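You operate a simulated robot arm through the tools that you are given. There is no shell and no other tool. Be economical: measure what you need, move in short steps, check, and stop when the job is done.

The job below is to be done with a simulated robot arm. You get a single attempt, and the scene is never put back.

TASK
Change the cartridge of the white housing, zero the meter and set l/min.
Fine: brown one in the red scrap bin, orange one pushed home; white button once, blue button steps.

The check looks at the end state, three seconds after you hand in, the way a careful person would. Anything else that was tipped, shoved, dropped, spilled or broken makes it a failure.

THE ROBOT
A 7-joint arm with a two-finger parallel gripper, fixed in place. Base frame: the origin is at the foot of the arm, x ahead of it, y to its left, z up. Units: mm, rad, N and s.
With the tool pointing down near the work surface it reaches from about 300 to 700 mm from the base axis. Its first joint turns from -1.152 to 1.152 rad. Payload 1.57 kg.
The tool frame sits at the grasp point between the pads (the TCP): z along the fingers, y along the line on which they close. The tips reach 30 mm beyond it. Largest opening 110 mm; finger width 24, thickness 12; the body of the gripper, 48 by 112 mm, starts 78 mm behind the TCP.
Orientation is that of the tool frame in the base frame, as [roll, pitch, yaw] about the fixed x, y, z axes, in that order (R = Rz(yaw) Ry(pitch) Rx(roll)). With the fingers straight down and closing along the base's y, the tool's x points along the base's -x, its y along +y and its z along -z.

THE INTERFACE
- The arm moves only by the tool move_arm. Its argument "commands" is text: rows parted by semicolons, each of 7 numbers parted by spaces: the shift along the tool's x, y, z in units of 100 mm (1.0 is 100 mm), then the turn, a rotation vector about the tool's x, y, z in units of 180 degrees (1.0 is 180 degrees), then the finger opening in cm, from 0 to 11. In form: dx dy dz wx wy wz fingers; .... A call has 1 to 10 rows; each row is the pose to reach, as a shift and turn from the pose commanded when the call began, along the tool's axes at that moment. A call with a number of a shift or a turn outside -1 to 1 is refused whole. Rows are played at 5 a second. More than 50 mm and 0.15 rad between two rows, or a gripper value outside its range, and nothing of the call is played. Where a pose cannot be reached the arm comes as near as it can. A force on the tool above 40 N (or 10 N above the force at the start of the call, whichever is more), or a blocked arm, ends the call early, and 0.2 s more pass. The fingers move at their own pace (about 108 mm/s each) and stop on an object; they squeeze with about 38 N. The grip force told is the motor's: it shows also when the fingers shut on nothing. Time passes only in rows, and 0.2 s behind the last, so rows that repeat a pose let the fingers close. It gives the time, the measured TCP pose, the force on the tool (base axes), the opening and the grip force at its end, in the units of the frame above (readings bear some noise), with the torque about the TCP (base axes, N m) and any sound that the robot's microphone picked up.
- Cameras (640 x 400 px; columns grow to the right, rows downward): "scene" is fixed at [171.3, -409.2, 1409.5]; the picture's right is [0.63, -0.78, 0.00], its down [-0.45, -0.36, -0.82] and it looks along [0.64, 0.51, -0.57] (base axes); focal length 214 px, centre (320, 200). "wrist" rides on the gripper at [70, 16, -141] in the tool frame; the picture's right is [-0.23, 0.97, 0.00], its down [-0.85, -0.20, -0.48] and it looks along [-0.47, -0.11, 0.88] (tool axes); focal length 222 px, centre (320, 200). There is no depth. A picture from a camera that has moved, and an enlarged one, comes with that camera's place and axes in the base frame and with its lens. The place of the scene camera against the robot may be out by one fixed shift of up to 12 mm in any direction.
- capture(camera): a new picture of that camera. The clock stands still meanwhile.
- close_up(camera, box): a new picture of the part [left, top, right, bottom] of that camera's present view, enlarged. The clock stands still meanwhile.
- close_job(): hands the job in; it is judged then, once.

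Go step by step. Nothing tells you positions but the pictures and the camera data: compare them with the known pose of the tool, close in by small moves and look again before you grip or let go. The budget is 120 turns and 76 pictures, counting those below and the enlarged ones. Unless the task says otherwise, let go and move clear before handing in, and close with one line.

The tools are called as a command line: name --argument value ..., lists and objects as JSON in quotes. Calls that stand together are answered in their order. move_arm: Moves the arm, as the interface text tells. Its arguments: {"type":"object","properties":{"commands":{"type":"string"}},"required":["commands"]} The other tools are called the same way: capture (camera) takes a picture; close_up (camera, box) takes an enlarged picture of a part of a camera's view; close_job () hands the job in.

At the start:

```text
clock: 0.0
ee_pos: [327.4, -147.6, 1291.3]
ee_rot: [3.141, -0.003, -3.141]
wrist_force: [0.2, 0.6, -0.9]
torque: [-0.03, 0.02, 0.02]
grip_width: 110.0
grasp_force: 0.1
```

scene: 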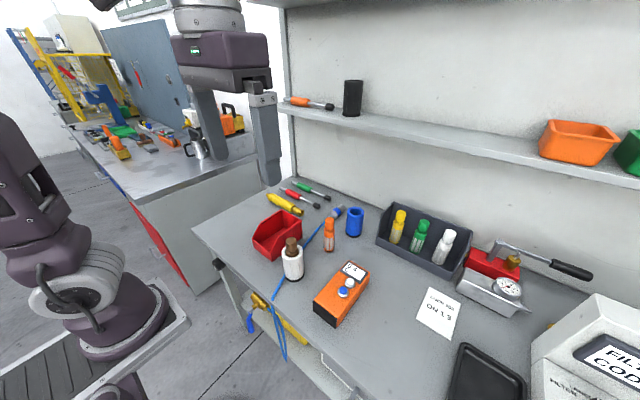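
wrist: 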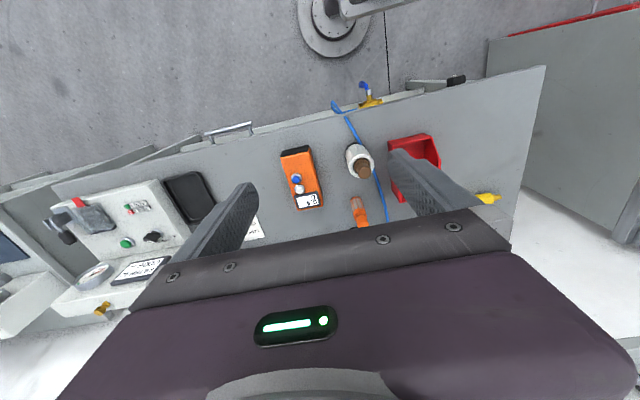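

I see the bench with the white housing (brown cartridge), the orange cartridge beside it, the orange meter and the red bin. I'll take close-ups to measure.

close_up --camera "scene" --box '[230, 180, 390, 340]'

close_up --camera "wrist" --box '[260, 110, 460, 235]'

close_up --camera "scene" --box '[380, 240, 540, 340]'

```text
2.50 times, centred on (310, 260) of scene
camera zoom: at [171.3, -409.2, 1409.5], right [0.63, -0.78, 0.0], down [-0.45, -0.36, -0.82], along [0.64, 0.51, -0.57], focal length 536 px, centre (345, 50)
```

zoom: 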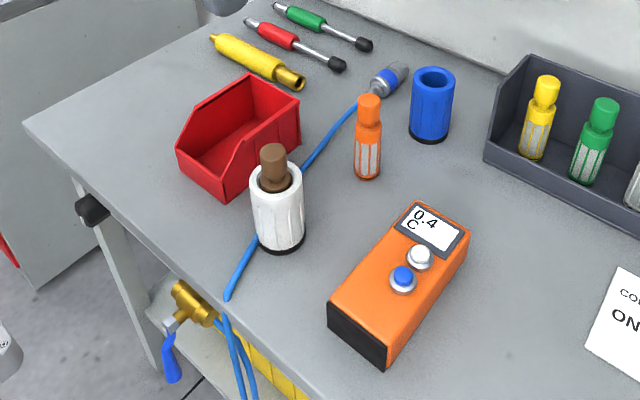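

```text
3.20 times, centred on (360, 172) of wrist
camera zoom: at [256.3, -131.7, 1433.7], right [0.23, 0.97, 0.0], down [0.85, -0.2, 0.48], along [0.47, -0.11, -0.88], focal length 711 px, centre (192, 288)
```

zoom: 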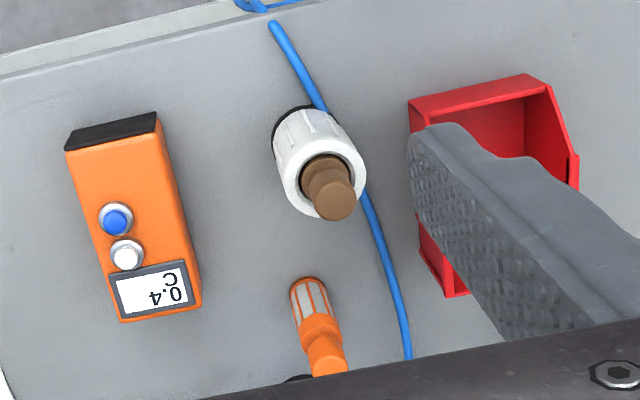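

```text
4.00 times, centred on (460, 290) of scene
camera zoom: at [171.3, -409.2, 1409.5], right [0.63, -0.78, 0.0], down [-0.45, -0.36, -0.82], along [0.64, 0.51, -0.57], focal length 858 px, centre (-240, -160)
```

zoom: 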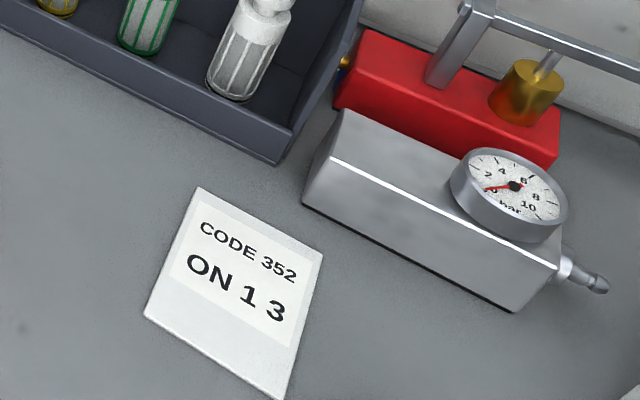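

Estimates: housing axis about (457,-77) with the brown cap top near z 980, orange cartridge (618,-95), meter buttons near (510,-249) white and (473,-249) blue, bin about (540,78), table z about 795. I'll move nearer, above the housing, and look.

move_arm --commands "-0.2 0.14 0.2 0 0 0 11;-0.4 0.28 0.4 0 0 0 11;-0.6 0.42 0.6 0 0 0 11;-0.8 0.56 0.8 0 0 0 11;-0.95 0.7 1.0 0 0 0 11"

capture --camera "wrist"

capture --camera "scene"

```text
clock: 1.2
ee_pos: [422.3, -73.8, 1193.0]
ee_rot: [-3.141, 0.0, -3.14]
wrist_force: [0.5, 0.2, 0.3]
torque: [0.0, 0.0, 0.02]
grip_width: 110.0
grasp_force: 0.0
```

```text
70 pictures are left
camera wrist: at [351.6, -58.6, 1334.5], right [0.23, 0.97, 0.0], down [0.85, -0.2, 0.48], along [0.47, -0.11, -0.88], focal length 222 px, centre (320, 200)
```

wrist: 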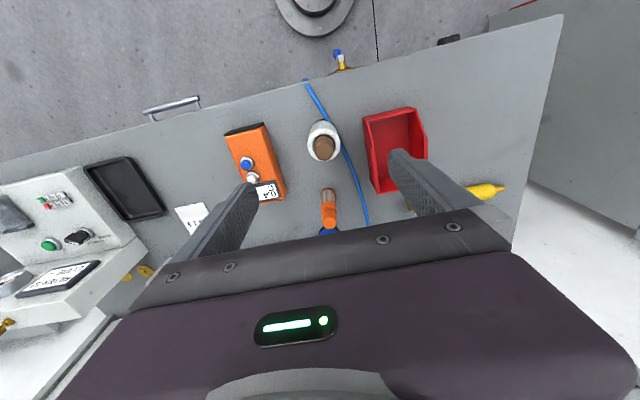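

```text
69 pictures are left
```

scene: 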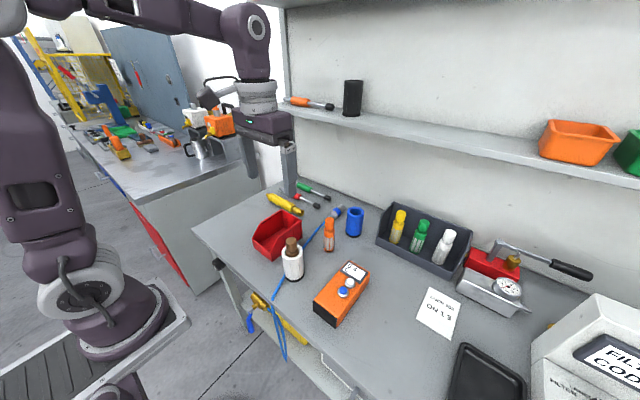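

The view matches my estimates. I'll go lower, still well above the cap, for a better fix.

move_arm --commands "-0.1 0 0.3 0 0 0 11;-0.2 -0.02 0.6 0 0 0 11;-0.25 -0.03 0.9 0 0 0 11;-0.25 -0.03 1.0 0 0 0 11"

close_up --camera "wrist" --box '[220, 80, 420, 205]'

```text
clock: 2.2
ee_pos: [445.8, -78.9, 1091.9]
ee_rot: [3.14, 0.0, -3.141]
wrist_force: [0.3, -0.2, 1.5]
torque: [0.01, -0.01, 0.01]
grip_width: 110.2
grasp_force: 0.1
```

```text
3.20 times, centred on (320, 142) of wrist
camera zoom: at [375.6, -64.1, 1234.1], right [0.23, 0.97, 0.0], down [0.86, -0.2, 0.48], along [0.47, -0.11, -0.88], focal length 711 px, centre (320, 384)
```

zoom: 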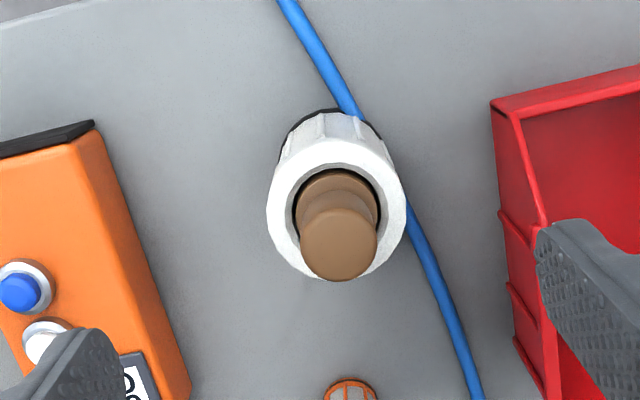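

The cap is about 26 mm wide and the rim opening about 35 mm, axis about (453,-76). I'll step lower with open fingers and compare the tips with the cap.

move_arm --commands "-0.04 0.02 0.3 0 0 0 9;-0.08 0.02 0.6 0 0 0 8"

close_up --camera "wrist" --box '[220, 100, 420, 225]'

close_up --camera "scene" --box '[250, 200, 346, 290]'

```text
clock: 2.8
ee_pos: [455.4, -78.4, 1029.9]
ee_rot: [3.141, 0.001, -3.141]
wrist_force: [-0.7, -0.2, -0.3]
torque: [-0.03, -0.02, 0.0]
grip_width: 80.2
grasp_force: 0.0
```

```text
3.20 times, centred on (320, 162) of wrist
camera zoom: at [384.6, -62.2, 1171.8], right [0.23, 0.97, 0.0], down [0.86, -0.2, 0.48], along [0.47, -0.11, -0.88], focal length 711 px, centre (320, 320)
```

zoom: 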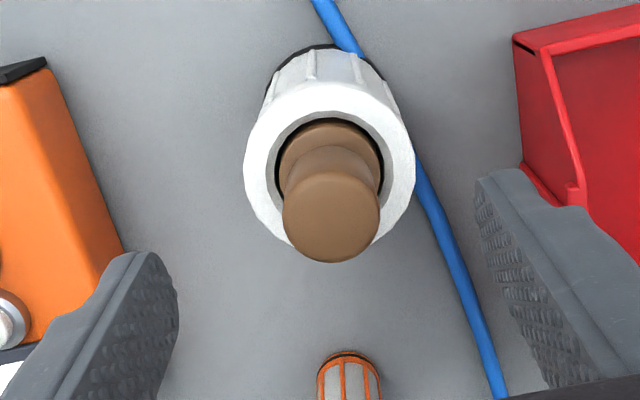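

```text
4.44 times, centred on (298, 245) of scene
camera zoom: at [171.3, -409.2, 1409.5], right [0.63, -0.78, 0.0], down [-0.45, -0.36, -0.82], along [0.64, 0.51, -0.57], focal length 953 px, centre (418, 0)
```

zoom: 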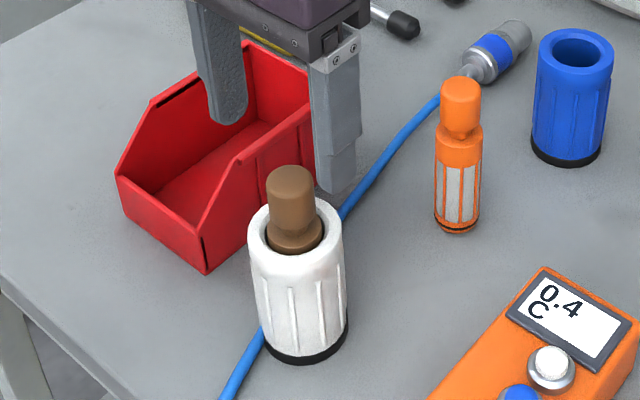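

The brown cap axis is at about (453,-75), its top at z 981 and the rim at 937. I'll descend so the tips stop about 9 mm above the rim, then close.

move_arm --commands "0.024 0.031 0.2 0 0 0 8;0.024 0.031 0.4 0 0 0 8;0.024 0.031 0.54 0 0 0 8;0.024 0.031 0.54 0 0 0 8"

capture --camera "wrist"

close_up --camera "scene" --box '[250, 200, 346, 290]'

```text
clock: 3.8
ee_pos: [452.7, -73.6, 977.9]
ee_rot: [-3.141, 0.001, -3.141]
wrist_force: [0.7, 0.6, 0.1]
torque: [0.0, 0.03, 0.0]
grip_width: 80.0
grasp_force: 0.1
```

```text
65 pictures are left
camera wrist: at [381.6, -58.3, 1119.3], right [0.23, 0.97, 0.0], down [0.85, -0.2, 0.48], along [0.47, -0.11, -0.88], focal length 222 px, centre (320, 200)
```

wrist: 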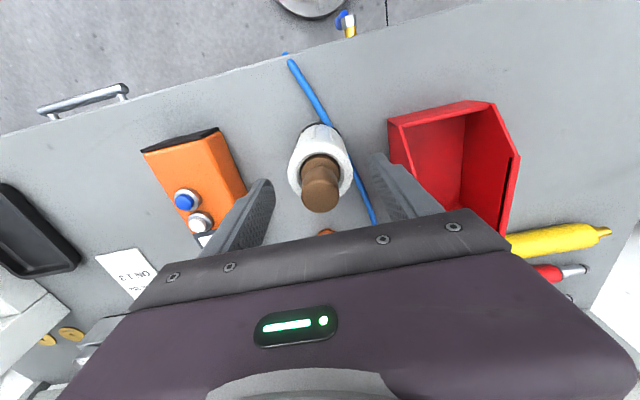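

```text
4.44 times, centred on (298, 245) of scene
camera zoom: at [171.3, -409.2, 1409.5], right [0.63, -0.78, 0.0], down [-0.45, -0.36, -0.82], along [0.64, 0.51, -0.57], focal length 953 px, centre (418, 0)
```

zoom: 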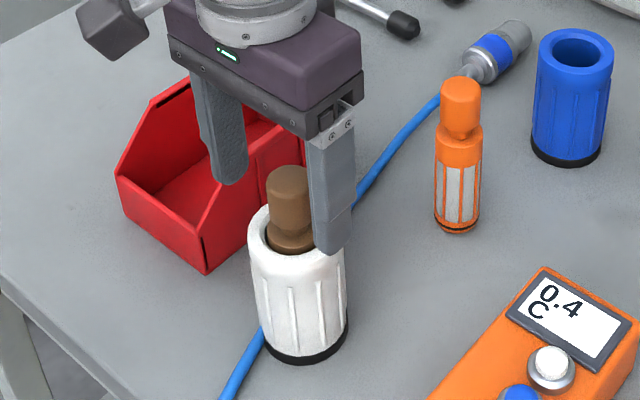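

The fingers straddle the cap centrally. Now I close gently.

move_arm --commands "0 0 0 0 0 0 4;0 0 0 0 0 0 3;0 0 0 0 0 0 2;0 0 0 0 0 0 2;0 0 0 0 0 0 2"

```text
clock: 5.0
ee_pos: [453.2, -72.9, 977.8]
ee_rot: [3.141, 0.002, -3.141]
wrist_force: [-0.5, -0.3, -0.2]
torque: [0.07, 0.03, 0.02]
grip_width: 28.4
grasp_force: 38.9
```

Gripped at 28.4 mm. I'll lift a little and watch the force.

move_arm --commands "0 0 -0.03 0 0 0 2;0 0 -0.07 0 0 0 2;0 0 -0.12 0 0 0 2;0 0 -0.2 0 0 0 2"

close_up --camera "scene" --box '[250, 200, 346, 290]'

```text
clock: 6.0
ee_pos: [451.8, -73.8, 996.6]
ee_rot: [-3.141, -0.001, -3.141]
wrist_force: [0.1, -0.2, -1.5]
torque: [0.01, 0.0, -0.01]
grip_width: 28.4
grasp_force: 37.9
```

```text
4.44 times, centred on (298, 245) of scene
camera zoom: at [171.3, -409.2, 1409.5], right [0.63, -0.78, 0.0], down [-0.45, -0.36, -0.82], along [0.64, 0.51, -0.57], focal length 953 px, centre (418, 0)
```

zoom: 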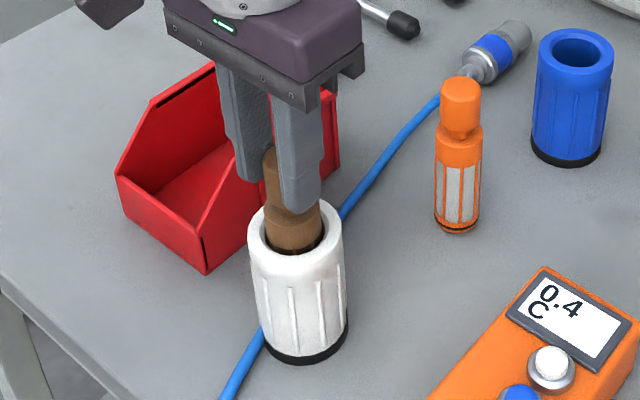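

The brown cartridge slides out freely and the housing stays put. Lifting fully clear.

move_arm --commands "0 0 -0.15 0 0 0 2;0 0 -0.3 0 0 0 2;0 0 -0.45 0 0 0 2;0 0 -0.6 0 0 0 2;0 0 -0.75 0 0 0 2;0 0 -0.9 0 0 0 2;0 0 -1.0 0 0 0 2"

move_arm --commands "0 0 -0.15 0 0 0 2;0 0 -0.3 0 0 0 2;0 0 -0.45 0 0 0 2;0 0 -0.5 0 0 0 2"

close_up --camera "scene" --box '[230, 150, 370, 290]'

capture --camera "wrist"

```text
clock: 7.6
ee_pos: [451.7, -74.8, 1098.5]
ee_rot: [-3.141, -0.001, 3.142]
wrist_force: [-0.3, 1.5, -1.1]
torque: [0.05, 0.02, 0.0]
grip_width: 28.5
grasp_force: 38.1
```

```text
clock: 8.6
ee_pos: [453.4, -74.8, 1150.4]
ee_rot: [-3.14, 0.0, -3.142]
wrist_force: [0.3, 0.0, -1.0]
torque: [0.01, 0.03, 0.02]
grip_width: 28.7
grasp_force: 37.7
```

```text
2.86 times, centred on (300, 220) of scene
camera zoom: at [171.3, -409.2, 1409.5], right [0.63, -0.78, 0.0], down [-0.45, -0.36, -0.82], along [0.64, 0.51, -0.57], focal length 613 px, centre (377, 143)
```

zoom: 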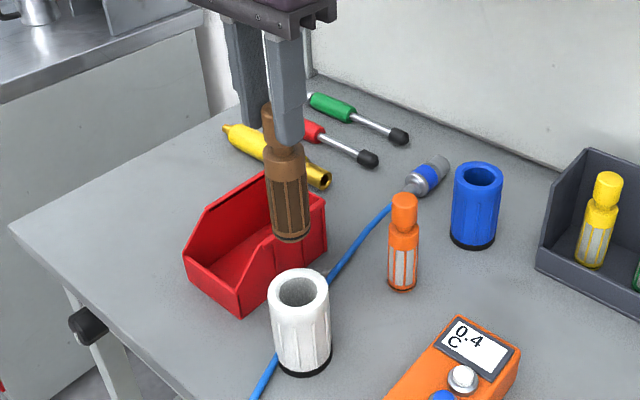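

```text
61 pictures are left
camera wrist: at [383.0, -58.9, 1291.3], right [0.23, 0.97, 0.0], down [0.86, -0.2, 0.48], along [0.47, -0.11, -0.88], focal length 222 px, centre (320, 200)
```

wrist: 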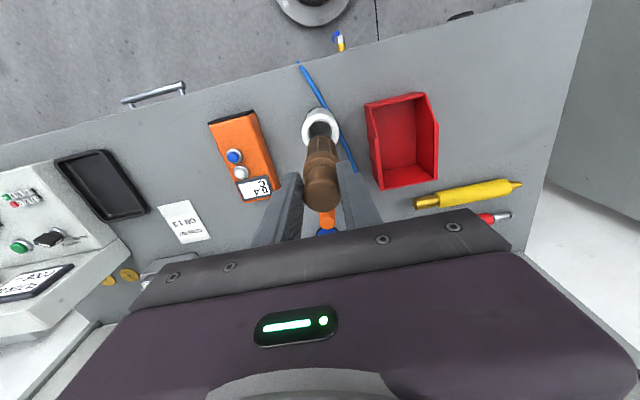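

The brown cartridge is out. The bin spans roughly x 458–607, y 32–130, so I'll carry it over the middle, about (535,82).

move_arm --commands "-0.1 0.2 0 0 0 0 2;-0.2 0.4 0 0 0 0 2;-0.3 0.6 0 0 0 0 2;-0.4 0.8 0 0 0 0 2;-0.48 0.97 0 0 0 0 2"

move_arm --commands "-0.1 0.2 0 0 0 0 2;-0.2 0.4 0.1 0 0 0 2;-0.32 0.6 0.3 0 0 0 2;-0.32 0.6 0.5 0 0 0 2;-0.32 0.6 0.7 0 0 0 2"

close_up --camera "scene" --box '[220, 150, 360, 290]'

capture --camera "wrist"

```text
clock: 9.8
ee_pos: [501.1, 20.2, 1147.5]
ee_rot: [3.142, 0.0, -3.141]
wrist_force: [0.0, -0.1, -0.8]
torque: [-0.04, 0.02, 0.0]
grip_width: 28.5
grasp_force: 38.1
```

```text
clock: 11.0
ee_pos: [530.7, 83.1, 1077.9]
ee_rot: [3.14, 0.0, 3.141]
wrist_force: [0.5, 0.8, -0.3]
torque: [-0.01, 0.0, -0.01]
grip_width: 28.4
grasp_force: 38.4
```

```text
2.86 times, centred on (290, 220) of scene
camera zoom: at [171.3, -409.2, 1409.5], right [0.63, -0.78, 0.0], down [-0.45, -0.36, -0.82], along [0.64, 0.51, -0.57], focal length 613 px, centre (406, 143)
```

zoom: 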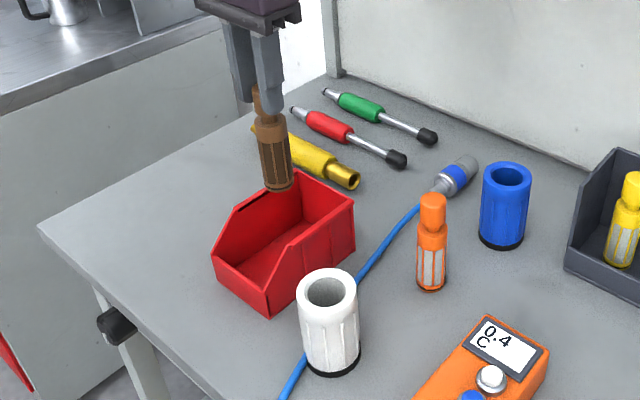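

```text
59 pictures are left
camera wrist: at [460.4, 98.0, 1220.4], right [0.23, 0.97, 0.0], down [0.85, -0.2, 0.48], along [0.47, -0.11, -0.88], focal length 222 px, centre (320, 200)
```

wrist: 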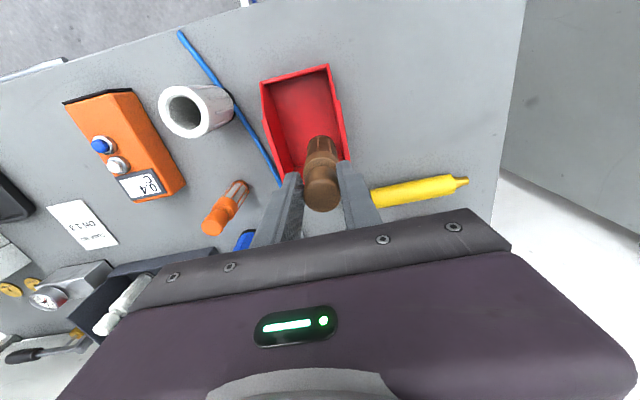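

The wrist view puts the bin centre nearer y 66, x 522. I'll shift there, go part of the way down and look again.

move_arm --commands "0.04 -0.08 0 0 0 0 2;0.08 -0.17 0.05 0 0 0 2;0.08 -0.17 0.25 0 0 0 2;0.08 -0.17 0.45 0 0 0 2;0.08 -0.17 0.6 0 0 0 2"

close_up --camera "scene" --box '[220, 180, 340, 280]'

capture --camera "wrist"

```text
clock: 12.2
ee_pos: [525.3, 65.9, 1017.4]
ee_rot: [3.141, -0.001, -3.141]
wrist_force: [0.3, -0.5, -0.8]
torque: [0.02, 0.03, 0.02]
grip_width: 28.7
grasp_force: 38.0
```

```text
4.00 times, centred on (280, 230) of scene
camera zoom: at [171.3, -409.2, 1409.5], right [0.63, -0.78, 0.0], down [-0.45, -0.36, -0.82], along [0.64, 0.51, -0.57], focal length 858 px, centre (480, 80)
```

zoom: 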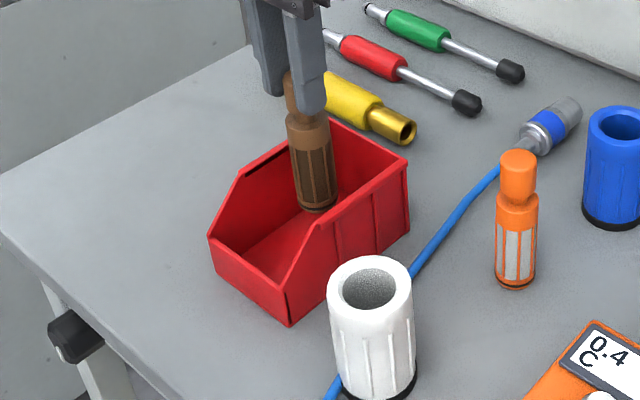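

```text
57 pictures are left
camera wrist: at [454.6, 81.9, 1159.9], right [0.23, 0.97, 0.0], down [0.85, -0.2, 0.48], along [0.47, -0.11, -0.88], focal length 222 px, centre (320, 200)
```

wrist: 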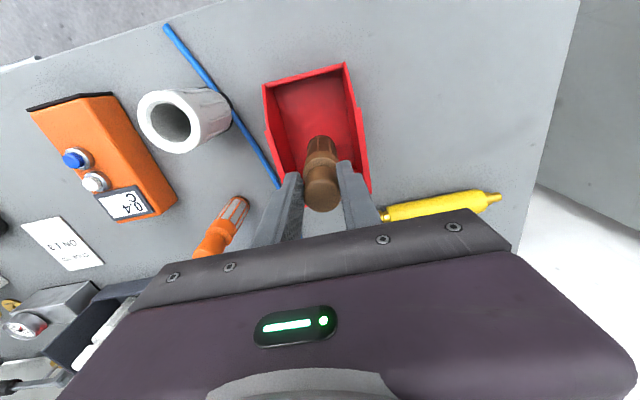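

The cartridge is centred over the bin floor. Lowering until it stands.

move_arm --commands "0 0 0.15 0 0 0 2;0 0 0.3 0 0 0 2;0 0 0.45 0 0 0 2;0 0 0.55 0 0 0 2;0 0 0.6 0 0 0 2"

close_up --camera "scene" --box '[220, 180, 340, 280]'

```text
clock: 13.5
ee_pos: [525.2, 65.6, 959.1]
ee_rot: [3.14, 0.005, -3.142]
wrist_force: [-2.7, 0.3, 11.4]
torque: [0.2, 0.24, 0.02]
grip_width: 28.8
grasp_force: 38.3
stopped in row 5: the force on the tool passed its limit at 44 N (the readings are from after the stop); the commanded pose is now the measured one
```

```text
4.00 times, centred on (280, 230) of scene
camera zoom: at [171.0, -409.2, 1409.6], right [0.63, -0.78, 0.0], down [-0.45, -0.36, -0.82], along [0.64, 0.51, -0.57], focal length 858 px, centre (480, 80)
```

zoom: 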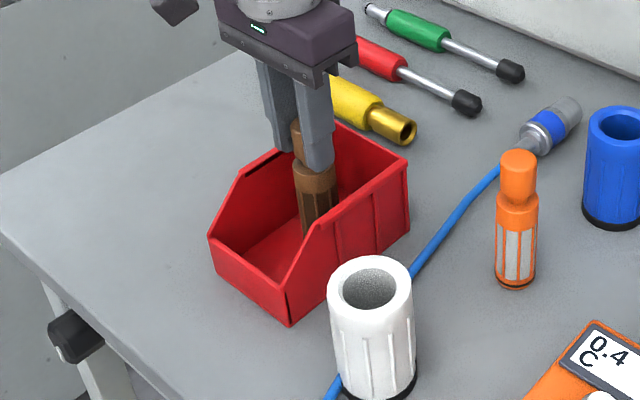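

It is standing on the bin floor. I'll ease off the pressure a touch, then open slowly.

move_arm --commands "0 0 -0.01 0 0 0 2;0 0 -0.01 0 0 0 2"

close_up --camera "wrist" --box '[240, 80, 400, 230]'

```text
clock: 14.1
ee_pos: [524.4, 67.0, 959.2]
ee_rot: [3.139, 0.007, 3.141]
wrist_force: [0.3, -0.2, 5.0]
torque: [0.22, -0.15, 0.07]
grip_width: 28.8
grasp_force: 38.1
```

```text
2.67 times, centred on (320, 155) of wrist
camera zoom: at [453.7, 80.7, 1100.7], right [0.23, 0.97, 0.0], down [0.85, -0.2, 0.48], along [0.47, -0.11, -0.88], focal length 592 px, centre (320, 320)
```

zoom: 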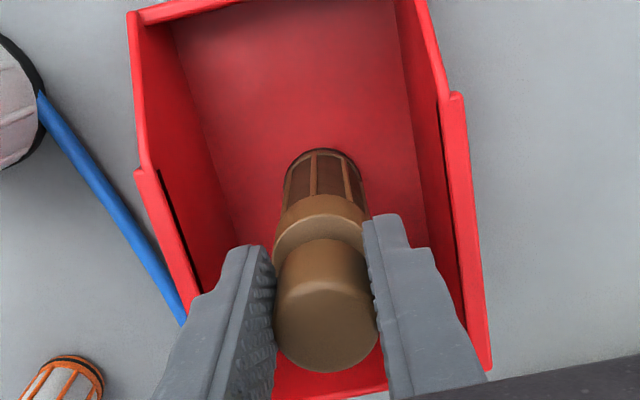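

It stands on the floor of the bin with room all round. Opening, then going up.

move_arm --commands "0 0 0 0 0 0 3.2;0 0 0 0 0 0 4;0 0 0 0 0 0 6;0 0 0 0 0 0 6;0 0 -0.2 0 0 0 6;0 0 -0.45 0 0 0 6;0 0 -0.7 0 0 0 6;0 0 -1.0 0 0 0 6"

close_up --camera "scene" --box '[220, 180, 340, 280]'

capture --camera "wrist"

```text
clock: 15.9
ee_pos: [523.0, 66.7, 1059.4]
ee_rot: [3.139, 0.005, -3.14]
wrist_force: [0.2, 0.1, 0.6]
torque: [-0.01, -0.01, 0.01]
grip_width: 59.8
grasp_force: 0.0
```

```text
4.00 times, centred on (280, 230) of scene
camera zoom: at [171.3, -409.2, 1409.5], right [0.63, -0.78, 0.0], down [-0.45, -0.36, -0.82], along [0.64, 0.51, -0.57], focal length 858 px, centre (480, 80)
```

zoom: 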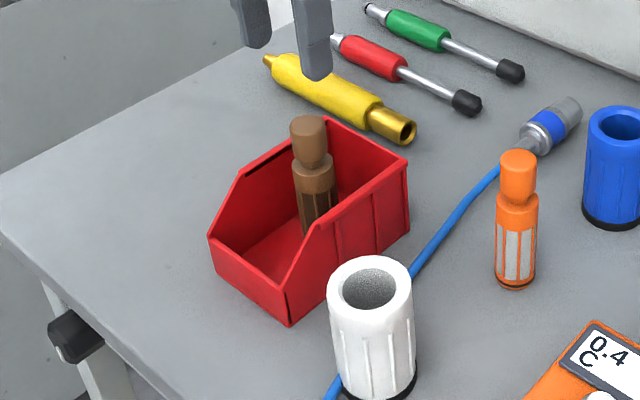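

```text
53 pictures are left
camera wrist: at [451.7, 81.6, 1200.9], right [0.23, 0.97, 0.0], down [0.85, -0.2, 0.48], along [0.47, -0.11, -0.88], focal length 222 px, centre (320, 200)
```

wrist: 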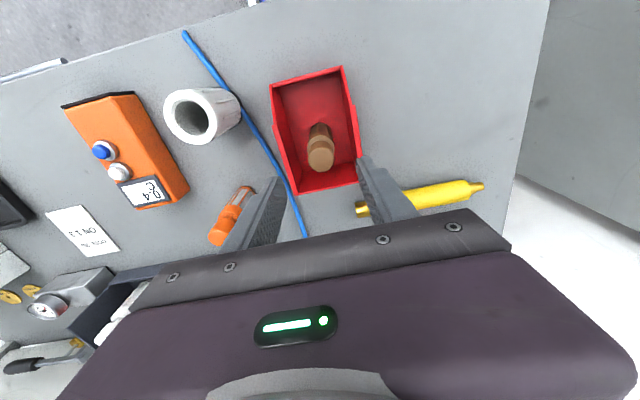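

Brown stands in the bin. Next I'll move above the orange cartridge at about (617,-96), stopping short of it to look.

move_arm --commands "-0.07 -0.2 0 0 0 0 8;-0.14 -0.4 0 0 0 0 8;-0.2 -0.6 0 0 0 0 8;-0.25 -0.8 0 0 0 0 8;-0.3 -0.98 0 0 0 0 8"

move_arm --commands "-0.15 -0.2 0 0 0 0 8;-0.3 -0.4 0 0 0 0 8;-0.5 -0.65 0 0 0 0 8;-0.5 -0.65 0 0 0 0 8"

capture --camera "wrist"

close_up --camera "wrist" --box '[240, 90, 400, 240]'

```text
clock: 17.1
ee_pos: [554.6, -32.3, 1061.0]
ee_rot: [3.14, 0.005, 3.141]
wrist_force: [-0.3, 0.6, -0.4]
torque: [0.01, 0.03, -0.01]
grip_width: 80.2
grasp_force: 0.0
```

```text
clock: 18.1
ee_pos: [606.2, -99.6, 1060.0]
ee_rot: [3.139, 0.006, 3.141]
wrist_force: [0.1, -0.4, 0.2]
torque: [-0.01, 0.0, -0.04]
grip_width: 79.7
grasp_force: 0.0
```

```text
52 pictures are left
camera wrist: at [534.9, -83.9, 1202.2], right [0.23, 0.97, 0.0], down [0.85, -0.2, 0.48], along [0.47, -0.11, -0.88], focal length 222 px, centre (320, 200)
```

wrist: 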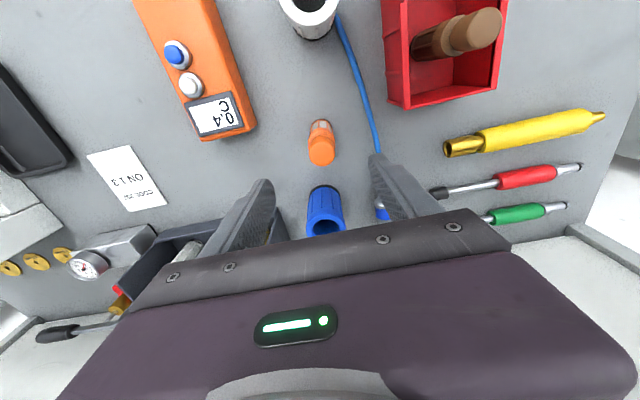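

```text
2.67 times, centred on (320, 165) of wrist
camera zoom: at [534.9, -83.9, 1202.2], right [0.23, 0.97, 0.0], down [0.85, -0.2, 0.48], along [0.47, -0.11, -0.88], focal length 592 px, centre (320, 293)
```

zoom: 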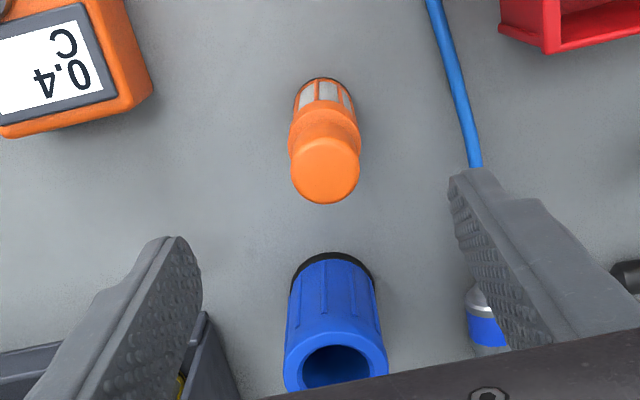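

The orange cartridge stands upright at (607,-99) with its cap top near z 960. I'll descend around it, first partway.

move_arm --commands "-0.01 0.008 0.2 -0.0008 -0.0019 0 8;-0.01 0.008 0.4 -0.0008 -0.0019 0 8;-0.01 0.008 0.6 -0.0008 -0.0019 0 8;-0.01 0.008 0.6 -0.0008 -0.0019 0 8"

close_up --camera "wrist" --box '[240, 90, 400, 240]'

```text
clock: 19.1
ee_pos: [606.5, -98.4, 1000.2]
ee_rot: [3.139, 0.011, 3.141]
wrist_force: [0.5, 0.5, -0.5]
torque: [0.0, -0.01, 0.0]
grip_width: 80.2
grasp_force: 0.1
```

```text
2.67 times, centred on (320, 165) of wrist
camera zoom: at [533.8, -83.3, 1141.2], right [0.23, 0.97, 0.01], down [0.85, -0.2, 0.49], along [0.48, -0.11, -0.87], focal length 592 px, centre (320, 293)
```

zoom: 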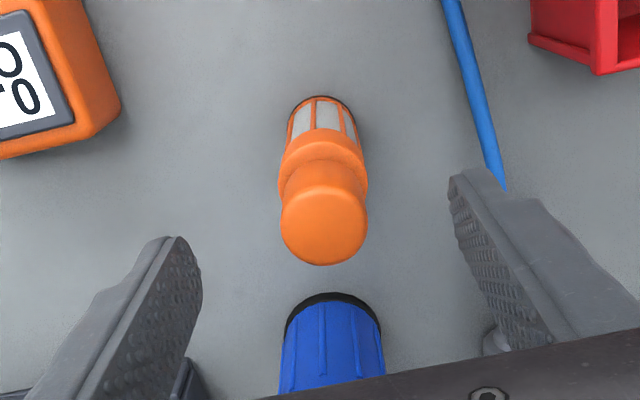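

Still centred, about (608,-99). I'll take out a small tilt and go down to the gripping height.

move_arm --commands "-0.012 -0.006 0.15 0.001 0.0035 0 8;-0.012 -0.006 0.3 0.001 0.0035 0 8;-0.012 -0.006 0.44 0.001 0.0035 0 8;-0.012 -0.006 0.44 0.001 0.0035 0 8"

close_up --camera "wrist" --box '[240, 90, 400, 240]'

close_up --camera "scene" --box '[280, 180, 380, 270]'

```text
clock: 20.1
ee_pos: [606.1, -96.8, 956.2]
ee_rot: [-3.14, -0.001, 3.14]
wrist_force: [0.0, -0.4, -1.1]
torque: [0.02, -0.02, -0.03]
grip_width: 79.8
grasp_force: 0.1
```

```text
2.67 times, centred on (320, 165) of wrist
camera zoom: at [536.2, -82.1, 1097.8], right [0.23, 0.97, 0.0], down [0.85, -0.2, 0.48], along [0.47, -0.11, -0.88], focal length 592 px, centre (320, 293)
```

zoom: 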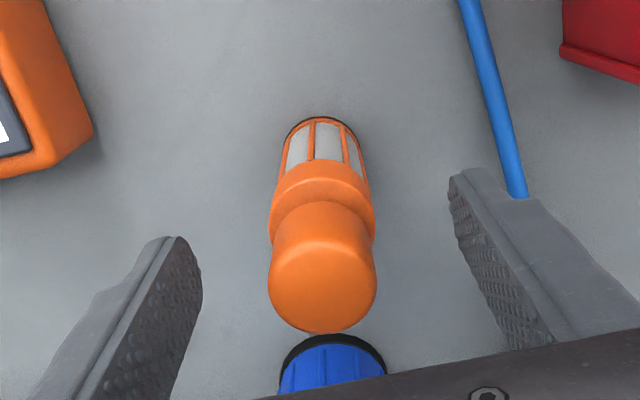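

```text
4.44 times, centred on (330, 225) of scene
camera zoom: at [171.3, -409.2, 1409.5], right [0.63, -0.78, 0.0], down [-0.45, -0.36, -0.82], along [0.64, 0.51, -0.57], focal length 953 px, centre (276, 89)
```

zoom: 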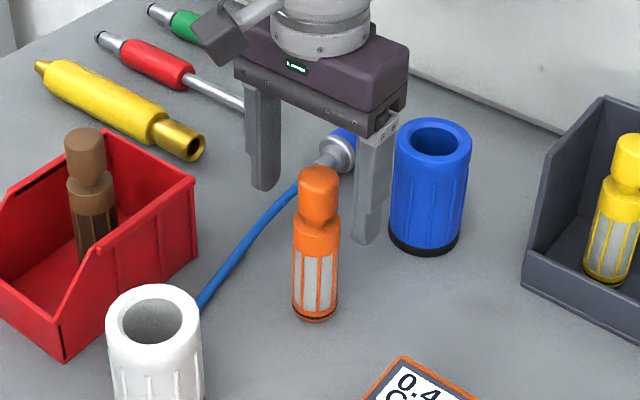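

Centred within 2 mm. Closing on the cap.

move_arm --commands "0 0 0.01 0 0 0 5;0 0 0.02 0 0 0 4;0 0 0.02 0 0 0 3;0 0 0.02 0 0 0 2;0 0 0.02 0 0 0 2;0 0 0.02 0 0 0 2"

close_up --camera "wrist" --box '[240, 90, 400, 240]'

```text
clock: 21.5
ee_pos: [607.2, -97.4, 954.1]
ee_rot: [-3.141, -0.001, -3.141]
wrist_force: [0.2, 0.2, 1.5]
torque: [0.09, -0.02, -0.03]
grip_width: 29.0
grasp_force: 37.8
```

```text
2.67 times, centred on (320, 165) of wrist
camera zoom: at [536.7, -81.8, 1096.0], right [0.23, 0.97, 0.0], down [0.85, -0.2, 0.48], along [0.47, -0.11, -0.88], focal length 592 px, centre (320, 293)
```

zoom: 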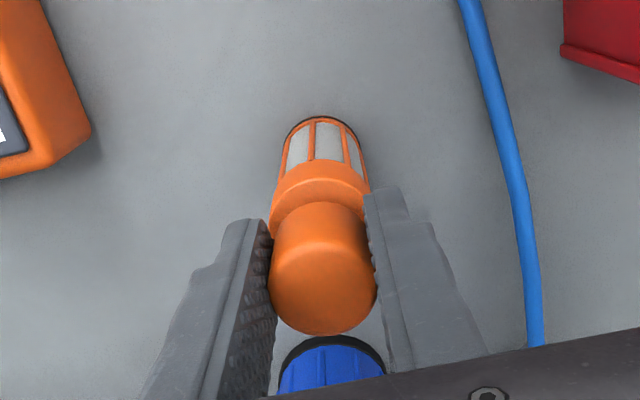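

Held. Lifting straight up, then across to above the housing.

move_arm --commands "0 0 -0.05 0 0 0 2;0 0 -0.15 0 0 0 2;0 0 -0.3 0 0 0 2;0 0 -0.45 0 0 0 2;0 0 -0.6 0 0 0 2;0 0 -0.75 0 0 0 2;0 0 -0.9 0 0 0 2;0 0 -1 0 0 0 2"

move_arm --commands "0.1 0.02 -0.2 0 0 0 2;0.25 0.04 -0.4 0 0 0 2;0.4 0.07 -0.6 0 0 0 2;0.55 0.09 -0.8 0 0 0 2;0.75 0.12 -0.9 0 0 0 2;0.9 0.15 -0.9 0 0 0 2;0.98 0.16 -0.9 0 0 0 2"

capture --camera "wrist"

```text
clock: 23.3
ee_pos: [609.2, -96.4, 1055.0]
ee_rot: [-3.141, 0.001, 3.139]
wrist_force: [0.1, 0.8, -0.9]
torque: [-0.01, 0.0, -0.01]
grip_width: 29.1
grasp_force: 38.3
```

```text
clock: 24.9
ee_pos: [508.1, -81.1, 1143.7]
ee_rot: [-3.141, 0.0, 3.14]
wrist_force: [-0.2, 0.0, -0.6]
torque: [-0.01, 0.01, 0.01]
grip_width: 29.0
grasp_force: 38.1
```

```text
46 pictures are left
camera wrist: at [438.2, -66.7, 1285.4], right [0.23, 0.97, 0.0], down [0.85, -0.2, 0.48], along [0.47, -0.11, -0.88], focal length 222 px, centre (320, 200)
```

wrist: 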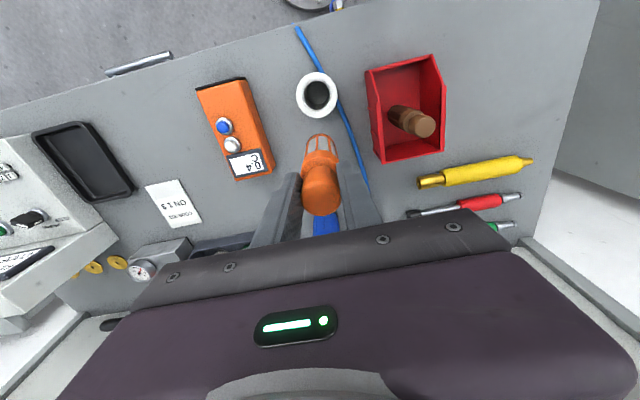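

Now over to the housing axis, about (452.5,-74).

move_arm --commands "0.2 0.02 0 0 0 0 2;0.4 0.05 0 0 0 0 2;0.556 0.07 0 0 0 0 2;0.556 0.07 0 0 0 0 2"

close_up --camera "wrist" --box '[260, 90, 380, 215]'

close_up --camera "scene" --box '[250, 180, 340, 290]'

```text
clock: 25.9
ee_pos: [453.6, -73.2, 1142.4]
ee_rot: [-3.14, 0.0, 3.14]
wrist_force: [0.4, 0.9, -0.9]
torque: [0.0, 0.01, 0.02]
grip_width: 29.1
grasp_force: 38.3
```

```text
3.20 times, centred on (320, 152) of wrist
camera zoom: at [382.8, -57.8, 1284.4], right [0.23, 0.97, 0.0], down [0.85, -0.2, 0.48], along [0.47, -0.11, -0.88], focal length 711 px, centre (320, 352)
```

zoom: 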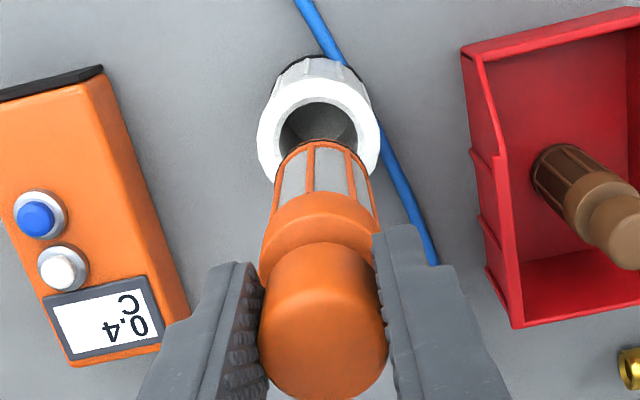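

```text
3.64 times, centred on (295, 235) of scene
camera zoom: at [171.3, -409.2, 1409.5], right [0.63, -0.78, 0.0], down [-0.45, -0.36, -0.82], along [0.64, 0.51, -0.57], focal length 780 px, centre (411, 73)
```

zoom: 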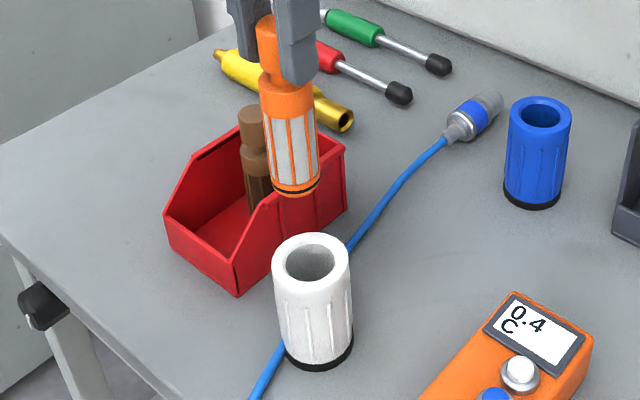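

The rim centre by the wrist view is (452.3,-74.3), in line with the tool. I'll lower until the cartridge base is just above the rim and check.

move_arm --commands "0.005 -0.008 0.15 0 0 0 2;0.005 -0.008 0.3 0 0 0 2;0.005 -0.008 0.36 0 0 0 2;0.005 -0.008 0.36 0 0 0 2"

close_up --camera "wrist" --box '[270, 100, 370, 200]'

close_up --camera "scene" --box '[265, 210, 325, 285]'

```text
clock: 26.9
ee_pos: [452.1, -74.6, 1108.5]
ee_rot: [3.141, 0.0, 3.141]
wrist_force: [0.4, 0.4, -0.3]
torque: [0.03, 0.0, 0.01]
grip_width: 28.8
grasp_force: 38.2
```

```text
4.00 times, centred on (320, 150) of wrist
camera zoom: at [381.7, -60.1, 1250.2], right [0.23, 0.97, 0.0], down [0.86, -0.2, 0.48], along [0.47, -0.11, -0.88], focal length 888 px, centre (320, 400)
```

zoom: 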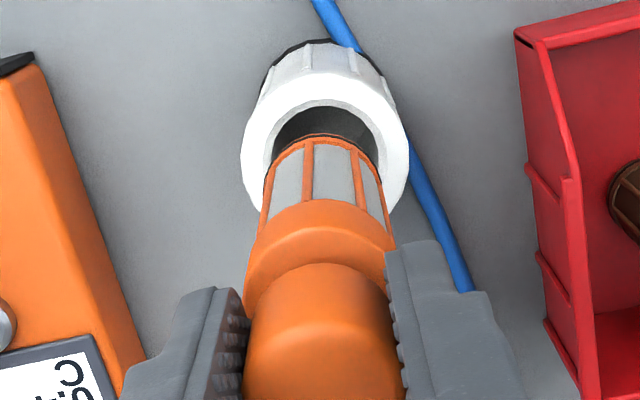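

```text
5.33 times, centred on (295, 248) of scene
camera zoom: at [171.3, -409.2, 1409.5], right [0.63, -0.78, 0.0], down [-0.45, -0.36, -0.82], along [0.64, 0.51, -0.57], focal length 1144 px, centre (453, -53)
```

zoom: 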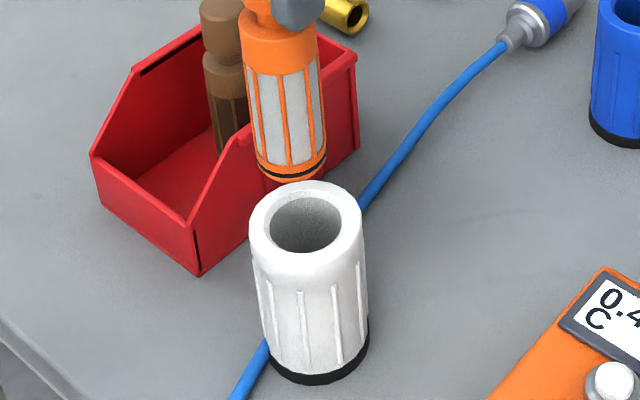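

The scene view suggests the cartridge may be a few mm off the hole axis. I'll zoom in more before inserting.

close_up --camera "scene" --box '[275, 220, 315, 265]'

close_up --camera "wrist" --box '[295, 100, 350, 150]'

```text
8.89 times, centred on (295, 242) of scene
camera zoom: at [171.3, -409.2, 1409.5], right [0.63, -0.78, 0.0], down [-0.45, -0.36, -0.82], along [0.64, 0.51, -0.57], focal length 1906 px, centre (542, -178)
```

zoom: 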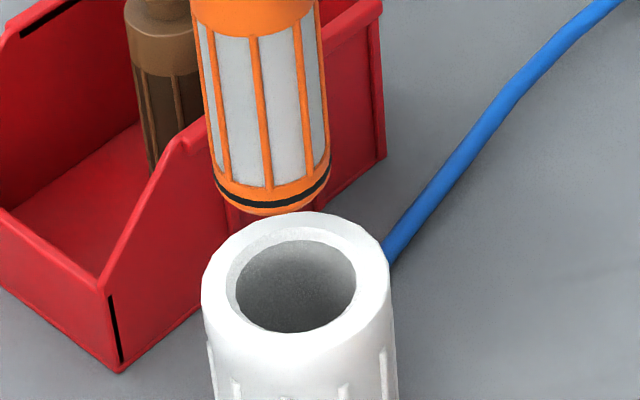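

```text
8.00 times, centred on (322, 125) of wrist
camera zoom: at [381.7, -60.1, 1250.2], right [0.23, 0.97, 0.0], down [0.86, -0.2, 0.48], along [0.47, -0.11, -0.88], focal length 1777 px, centre (300, 800)
```

zoom: 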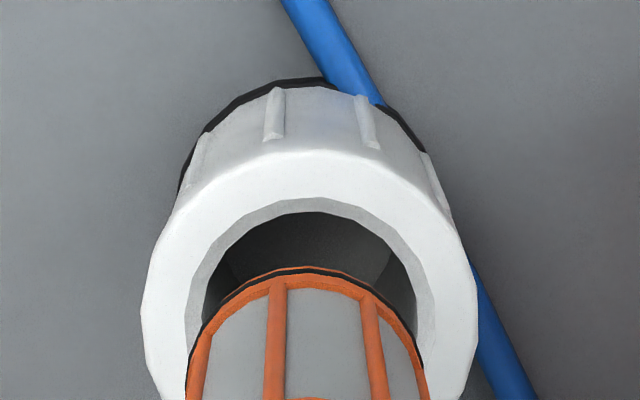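

The base is actually some 40 mm above the rim, so the alignment is uncertain at this gap. I'll lower 32 mm and compare again.

move_arm --commands "0 0 0.12 0 0 0 2;0 0 0.24 0 0 0 2;0 0 0.32 0 0 0 2;0 0 0.32 0 0 0 2"

close_up --camera "scene" --box '[275, 220, 315, 265]'

close_up --camera "wrist" --box '[295, 110, 350, 160]'

```text
clock: 27.9
ee_pos: [453.3, -75.5, 1075.8]
ee_rot: [3.141, 0.001, 3.14]
wrist_force: [-0.1, -0.2, -0.9]
torque: [-0.02, 0.0, -0.01]
grip_width: 28.8
grasp_force: 37.8
```

```text
8.89 times, centred on (295, 242) of scene
camera zoom: at [171.3, -409.2, 1409.5], right [0.63, -0.78, 0.0], down [-0.45, -0.36, -0.82], along [0.64, 0.51, -0.57], focal length 1906 px, centre (542, -178)
```

zoom: 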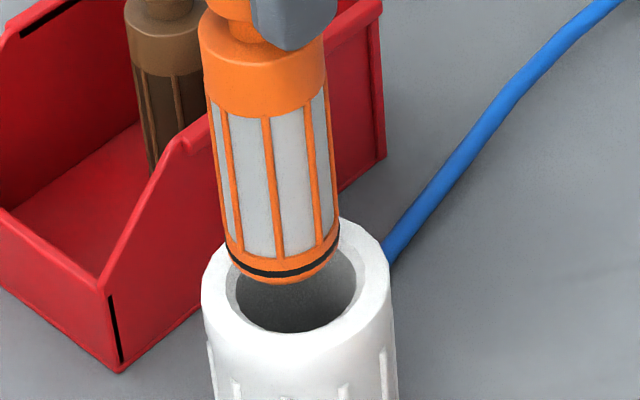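

```text
8.00 times, centred on (322, 135) of wrist
camera zoom: at [383.0, -59.6, 1217.7], right [0.23, 0.97, 0.0], down [0.85, -0.2, 0.48], along [0.47, -0.11, -0.88], focal length 1777 px, centre (300, 720)
```

zoom: 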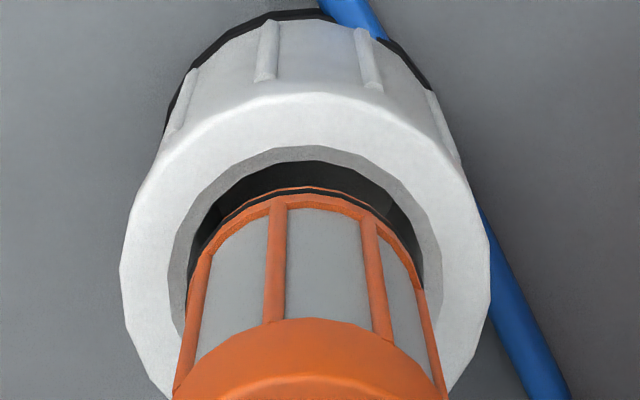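

The gap is now about 16 mm and the remaining offset about 2 mm. I'll shift +1.5 mm in x and -0.8 mm in y, lower 11 mm and look again.

move_arm --commands "-0.015 -0.008 0.04 0 0 0 2;-0.015 -0.008 0.11 0 0 0 2;-0.015 -0.008 0.11 0 0 0 2"

close_up --camera "scene" --box '[275, 220, 315, 265]'

close_up --camera "wrist" --box '[295, 115, 350, 165]'

```text
clock: 28.7
ee_pos: [455.3, -76.6, 1064.2]
ee_rot: [3.141, 0.0, -3.141]
wrist_force: [0.3, 0.4, -1.0]
torque: [0.01, -0.02, -0.02]
grip_width: 29.1
grasp_force: 38.2
```

```text
8.89 times, centred on (295, 242) of scene
camera zoom: at [171.3, -409.2, 1409.5], right [0.63, -0.78, 0.0], down [-0.45, -0.36, -0.82], along [0.64, 0.51, -0.57], focal length 1906 px, centre (542, -178)
```

zoom: 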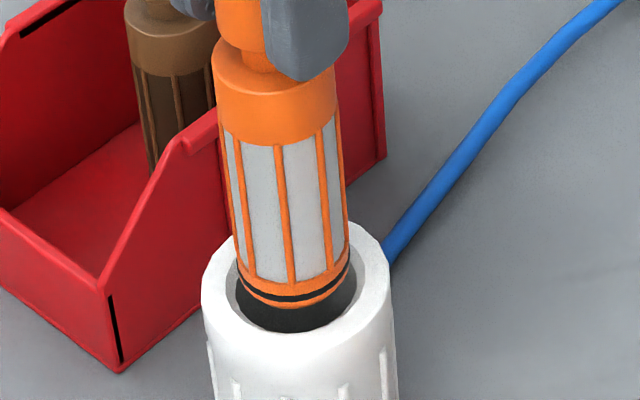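

```text
8.00 times, centred on (322, 140) of wrist
camera zoom: at [385.4, -61.0, 1205.5], right [0.23, 0.97, 0.0], down [0.86, -0.2, 0.48], along [0.47, -0.11, -0.88], focal length 1777 px, centre (300, 680)
```

zoom: 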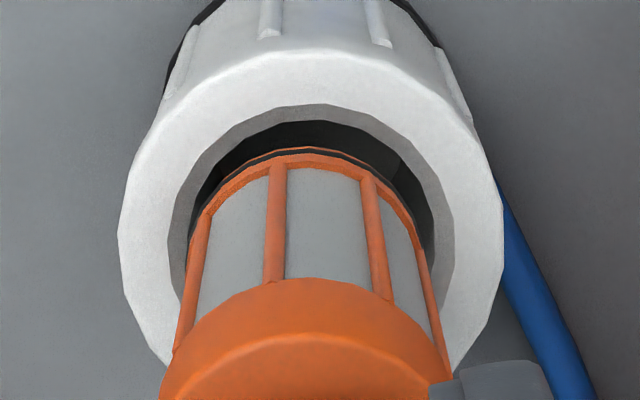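

The cartridge is now within about 1 mm of the bore. I'll shift y by +0.4 mm and lower slowly into the mouth.

move_arm --commands "0.003 0.004 0.04 0 0 0 2;0.003 0.004 0.08 0 0 0 2;0.003 0.004 0.12 0 0 0 2;0.003 0.004 0.16 0 0 0 2;0.003 0.004 0.2 0 0 0 2;0.003 0.004 0.2 0 0 0 2"

close_up --camera "scene" --box '[275, 220, 315, 265]'

close_up --camera "wrist" --box '[295, 125, 350, 175]'

```text
clock: 30.1
ee_pos: [454.0, -75.3, 1042.2]
ee_rot: [-3.141, -0.001, 3.141]
wrist_force: [0.2, -1.1, -1.3]
torque: [0.0, 0.03, 0.02]
grip_width: 28.7
grasp_force: 37.8
```

```text
8.89 times, centred on (295, 242) of scene
camera zoom: at [171.3, -409.2, 1409.5], right [0.63, -0.78, 0.0], down [-0.45, -0.36, -0.82], along [0.64, 0.51, -0.57], focal length 1906 px, centre (542, -178)
```

zoom: 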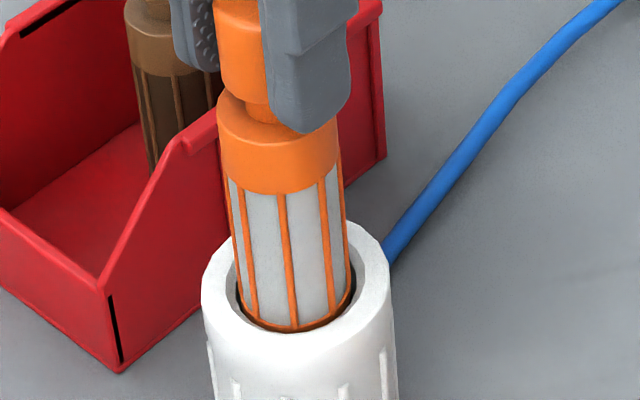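

```text
8.00 times, centred on (322, 150) of wrist
camera zoom: at [385.1, -60.3, 1184.9], right [0.23, 0.97, 0.0], down [0.85, -0.2, 0.48], along [0.47, -0.11, -0.88], focal length 1777 px, centre (300, 600)
```

zoom: 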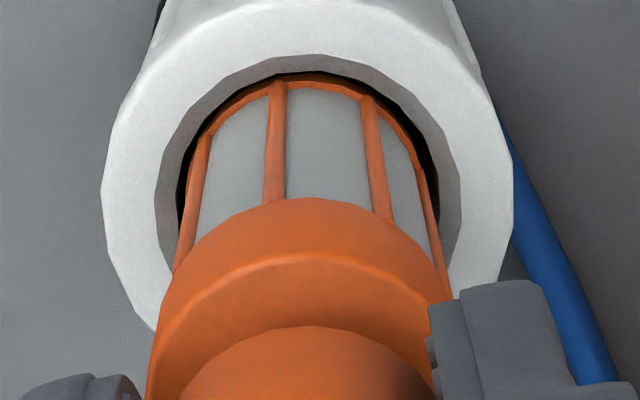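

The base is inside the bore with next to no force. Continuing down.

move_arm --commands "0 0 0.06 0 0 0 2;0 0 0.12 0 0 0 2;0 0 0.18 0 0 0 2;0 0 0.24 0 0 0 2;0 0 0.3 0 0 0 2;0 0 0.36 0 0 0 2;0 0 0.42 0 0 0 2;0 0 0.48 0 0 0 2;0 0 0.54 0 0 0 2"

close_up --camera "scene" --box '[265, 210, 325, 285]'

```text
clock: 32.1
ee_pos: [455.6, -75.1, 990.7]
ee_rot: [-3.141, 0.0, -3.141]
wrist_force: [0.4, 0.1, -0.8]
torque: [-0.05, 0.01, -0.01]
grip_width: 29.0
grasp_force: 38.3
```

```text
5.33 times, centred on (295, 248) of scene
camera zoom: at [171.3, -409.2, 1409.5], right [0.63, -0.78, 0.0], down [-0.45, -0.36, -0.82], along [0.64, 0.51, -0.57], focal length 1144 px, centre (453, -53)
```

zoom: 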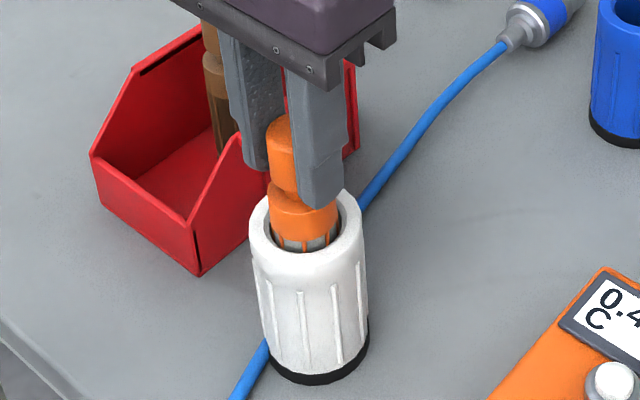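

Still free. Small steps further, watching force.

move_arm --commands "0 0 0.03 0 0 0 2;0 0 0.06 0 0 0 2;0 0 0.08 0 0 0 2;0 0 0.1 0 0 0 2;0 0 0.12 0 0 0 2;0 0 0.14 0 0 0 2;0 0 0.16 0 0 0 2"

close_up --camera "scene" --box '[265, 210, 325, 285]'

```text
clock: 33.7
ee_pos: [454.8, -75.9, 976.5]
ee_rot: [-3.141, 0.0, -3.142]
wrist_force: [-0.3, -0.5, 1.0]
torque: [0.01, 0.01, -0.01]
grip_width: 28.7
grasp_force: 38.1
```

```text
5.33 times, centred on (295, 248) of scene
camera zoom: at [171.3, -409.2, 1409.5], right [0.63, -0.78, 0.0], down [-0.45, -0.36, -0.82], along [0.64, 0.51, -0.57], focal length 1144 px, centre (453, -53)
```

zoom: 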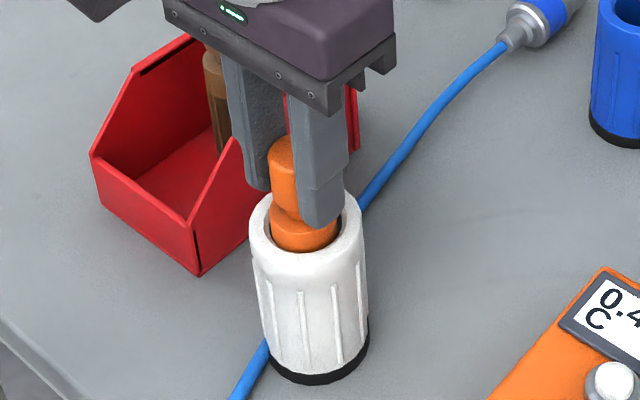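

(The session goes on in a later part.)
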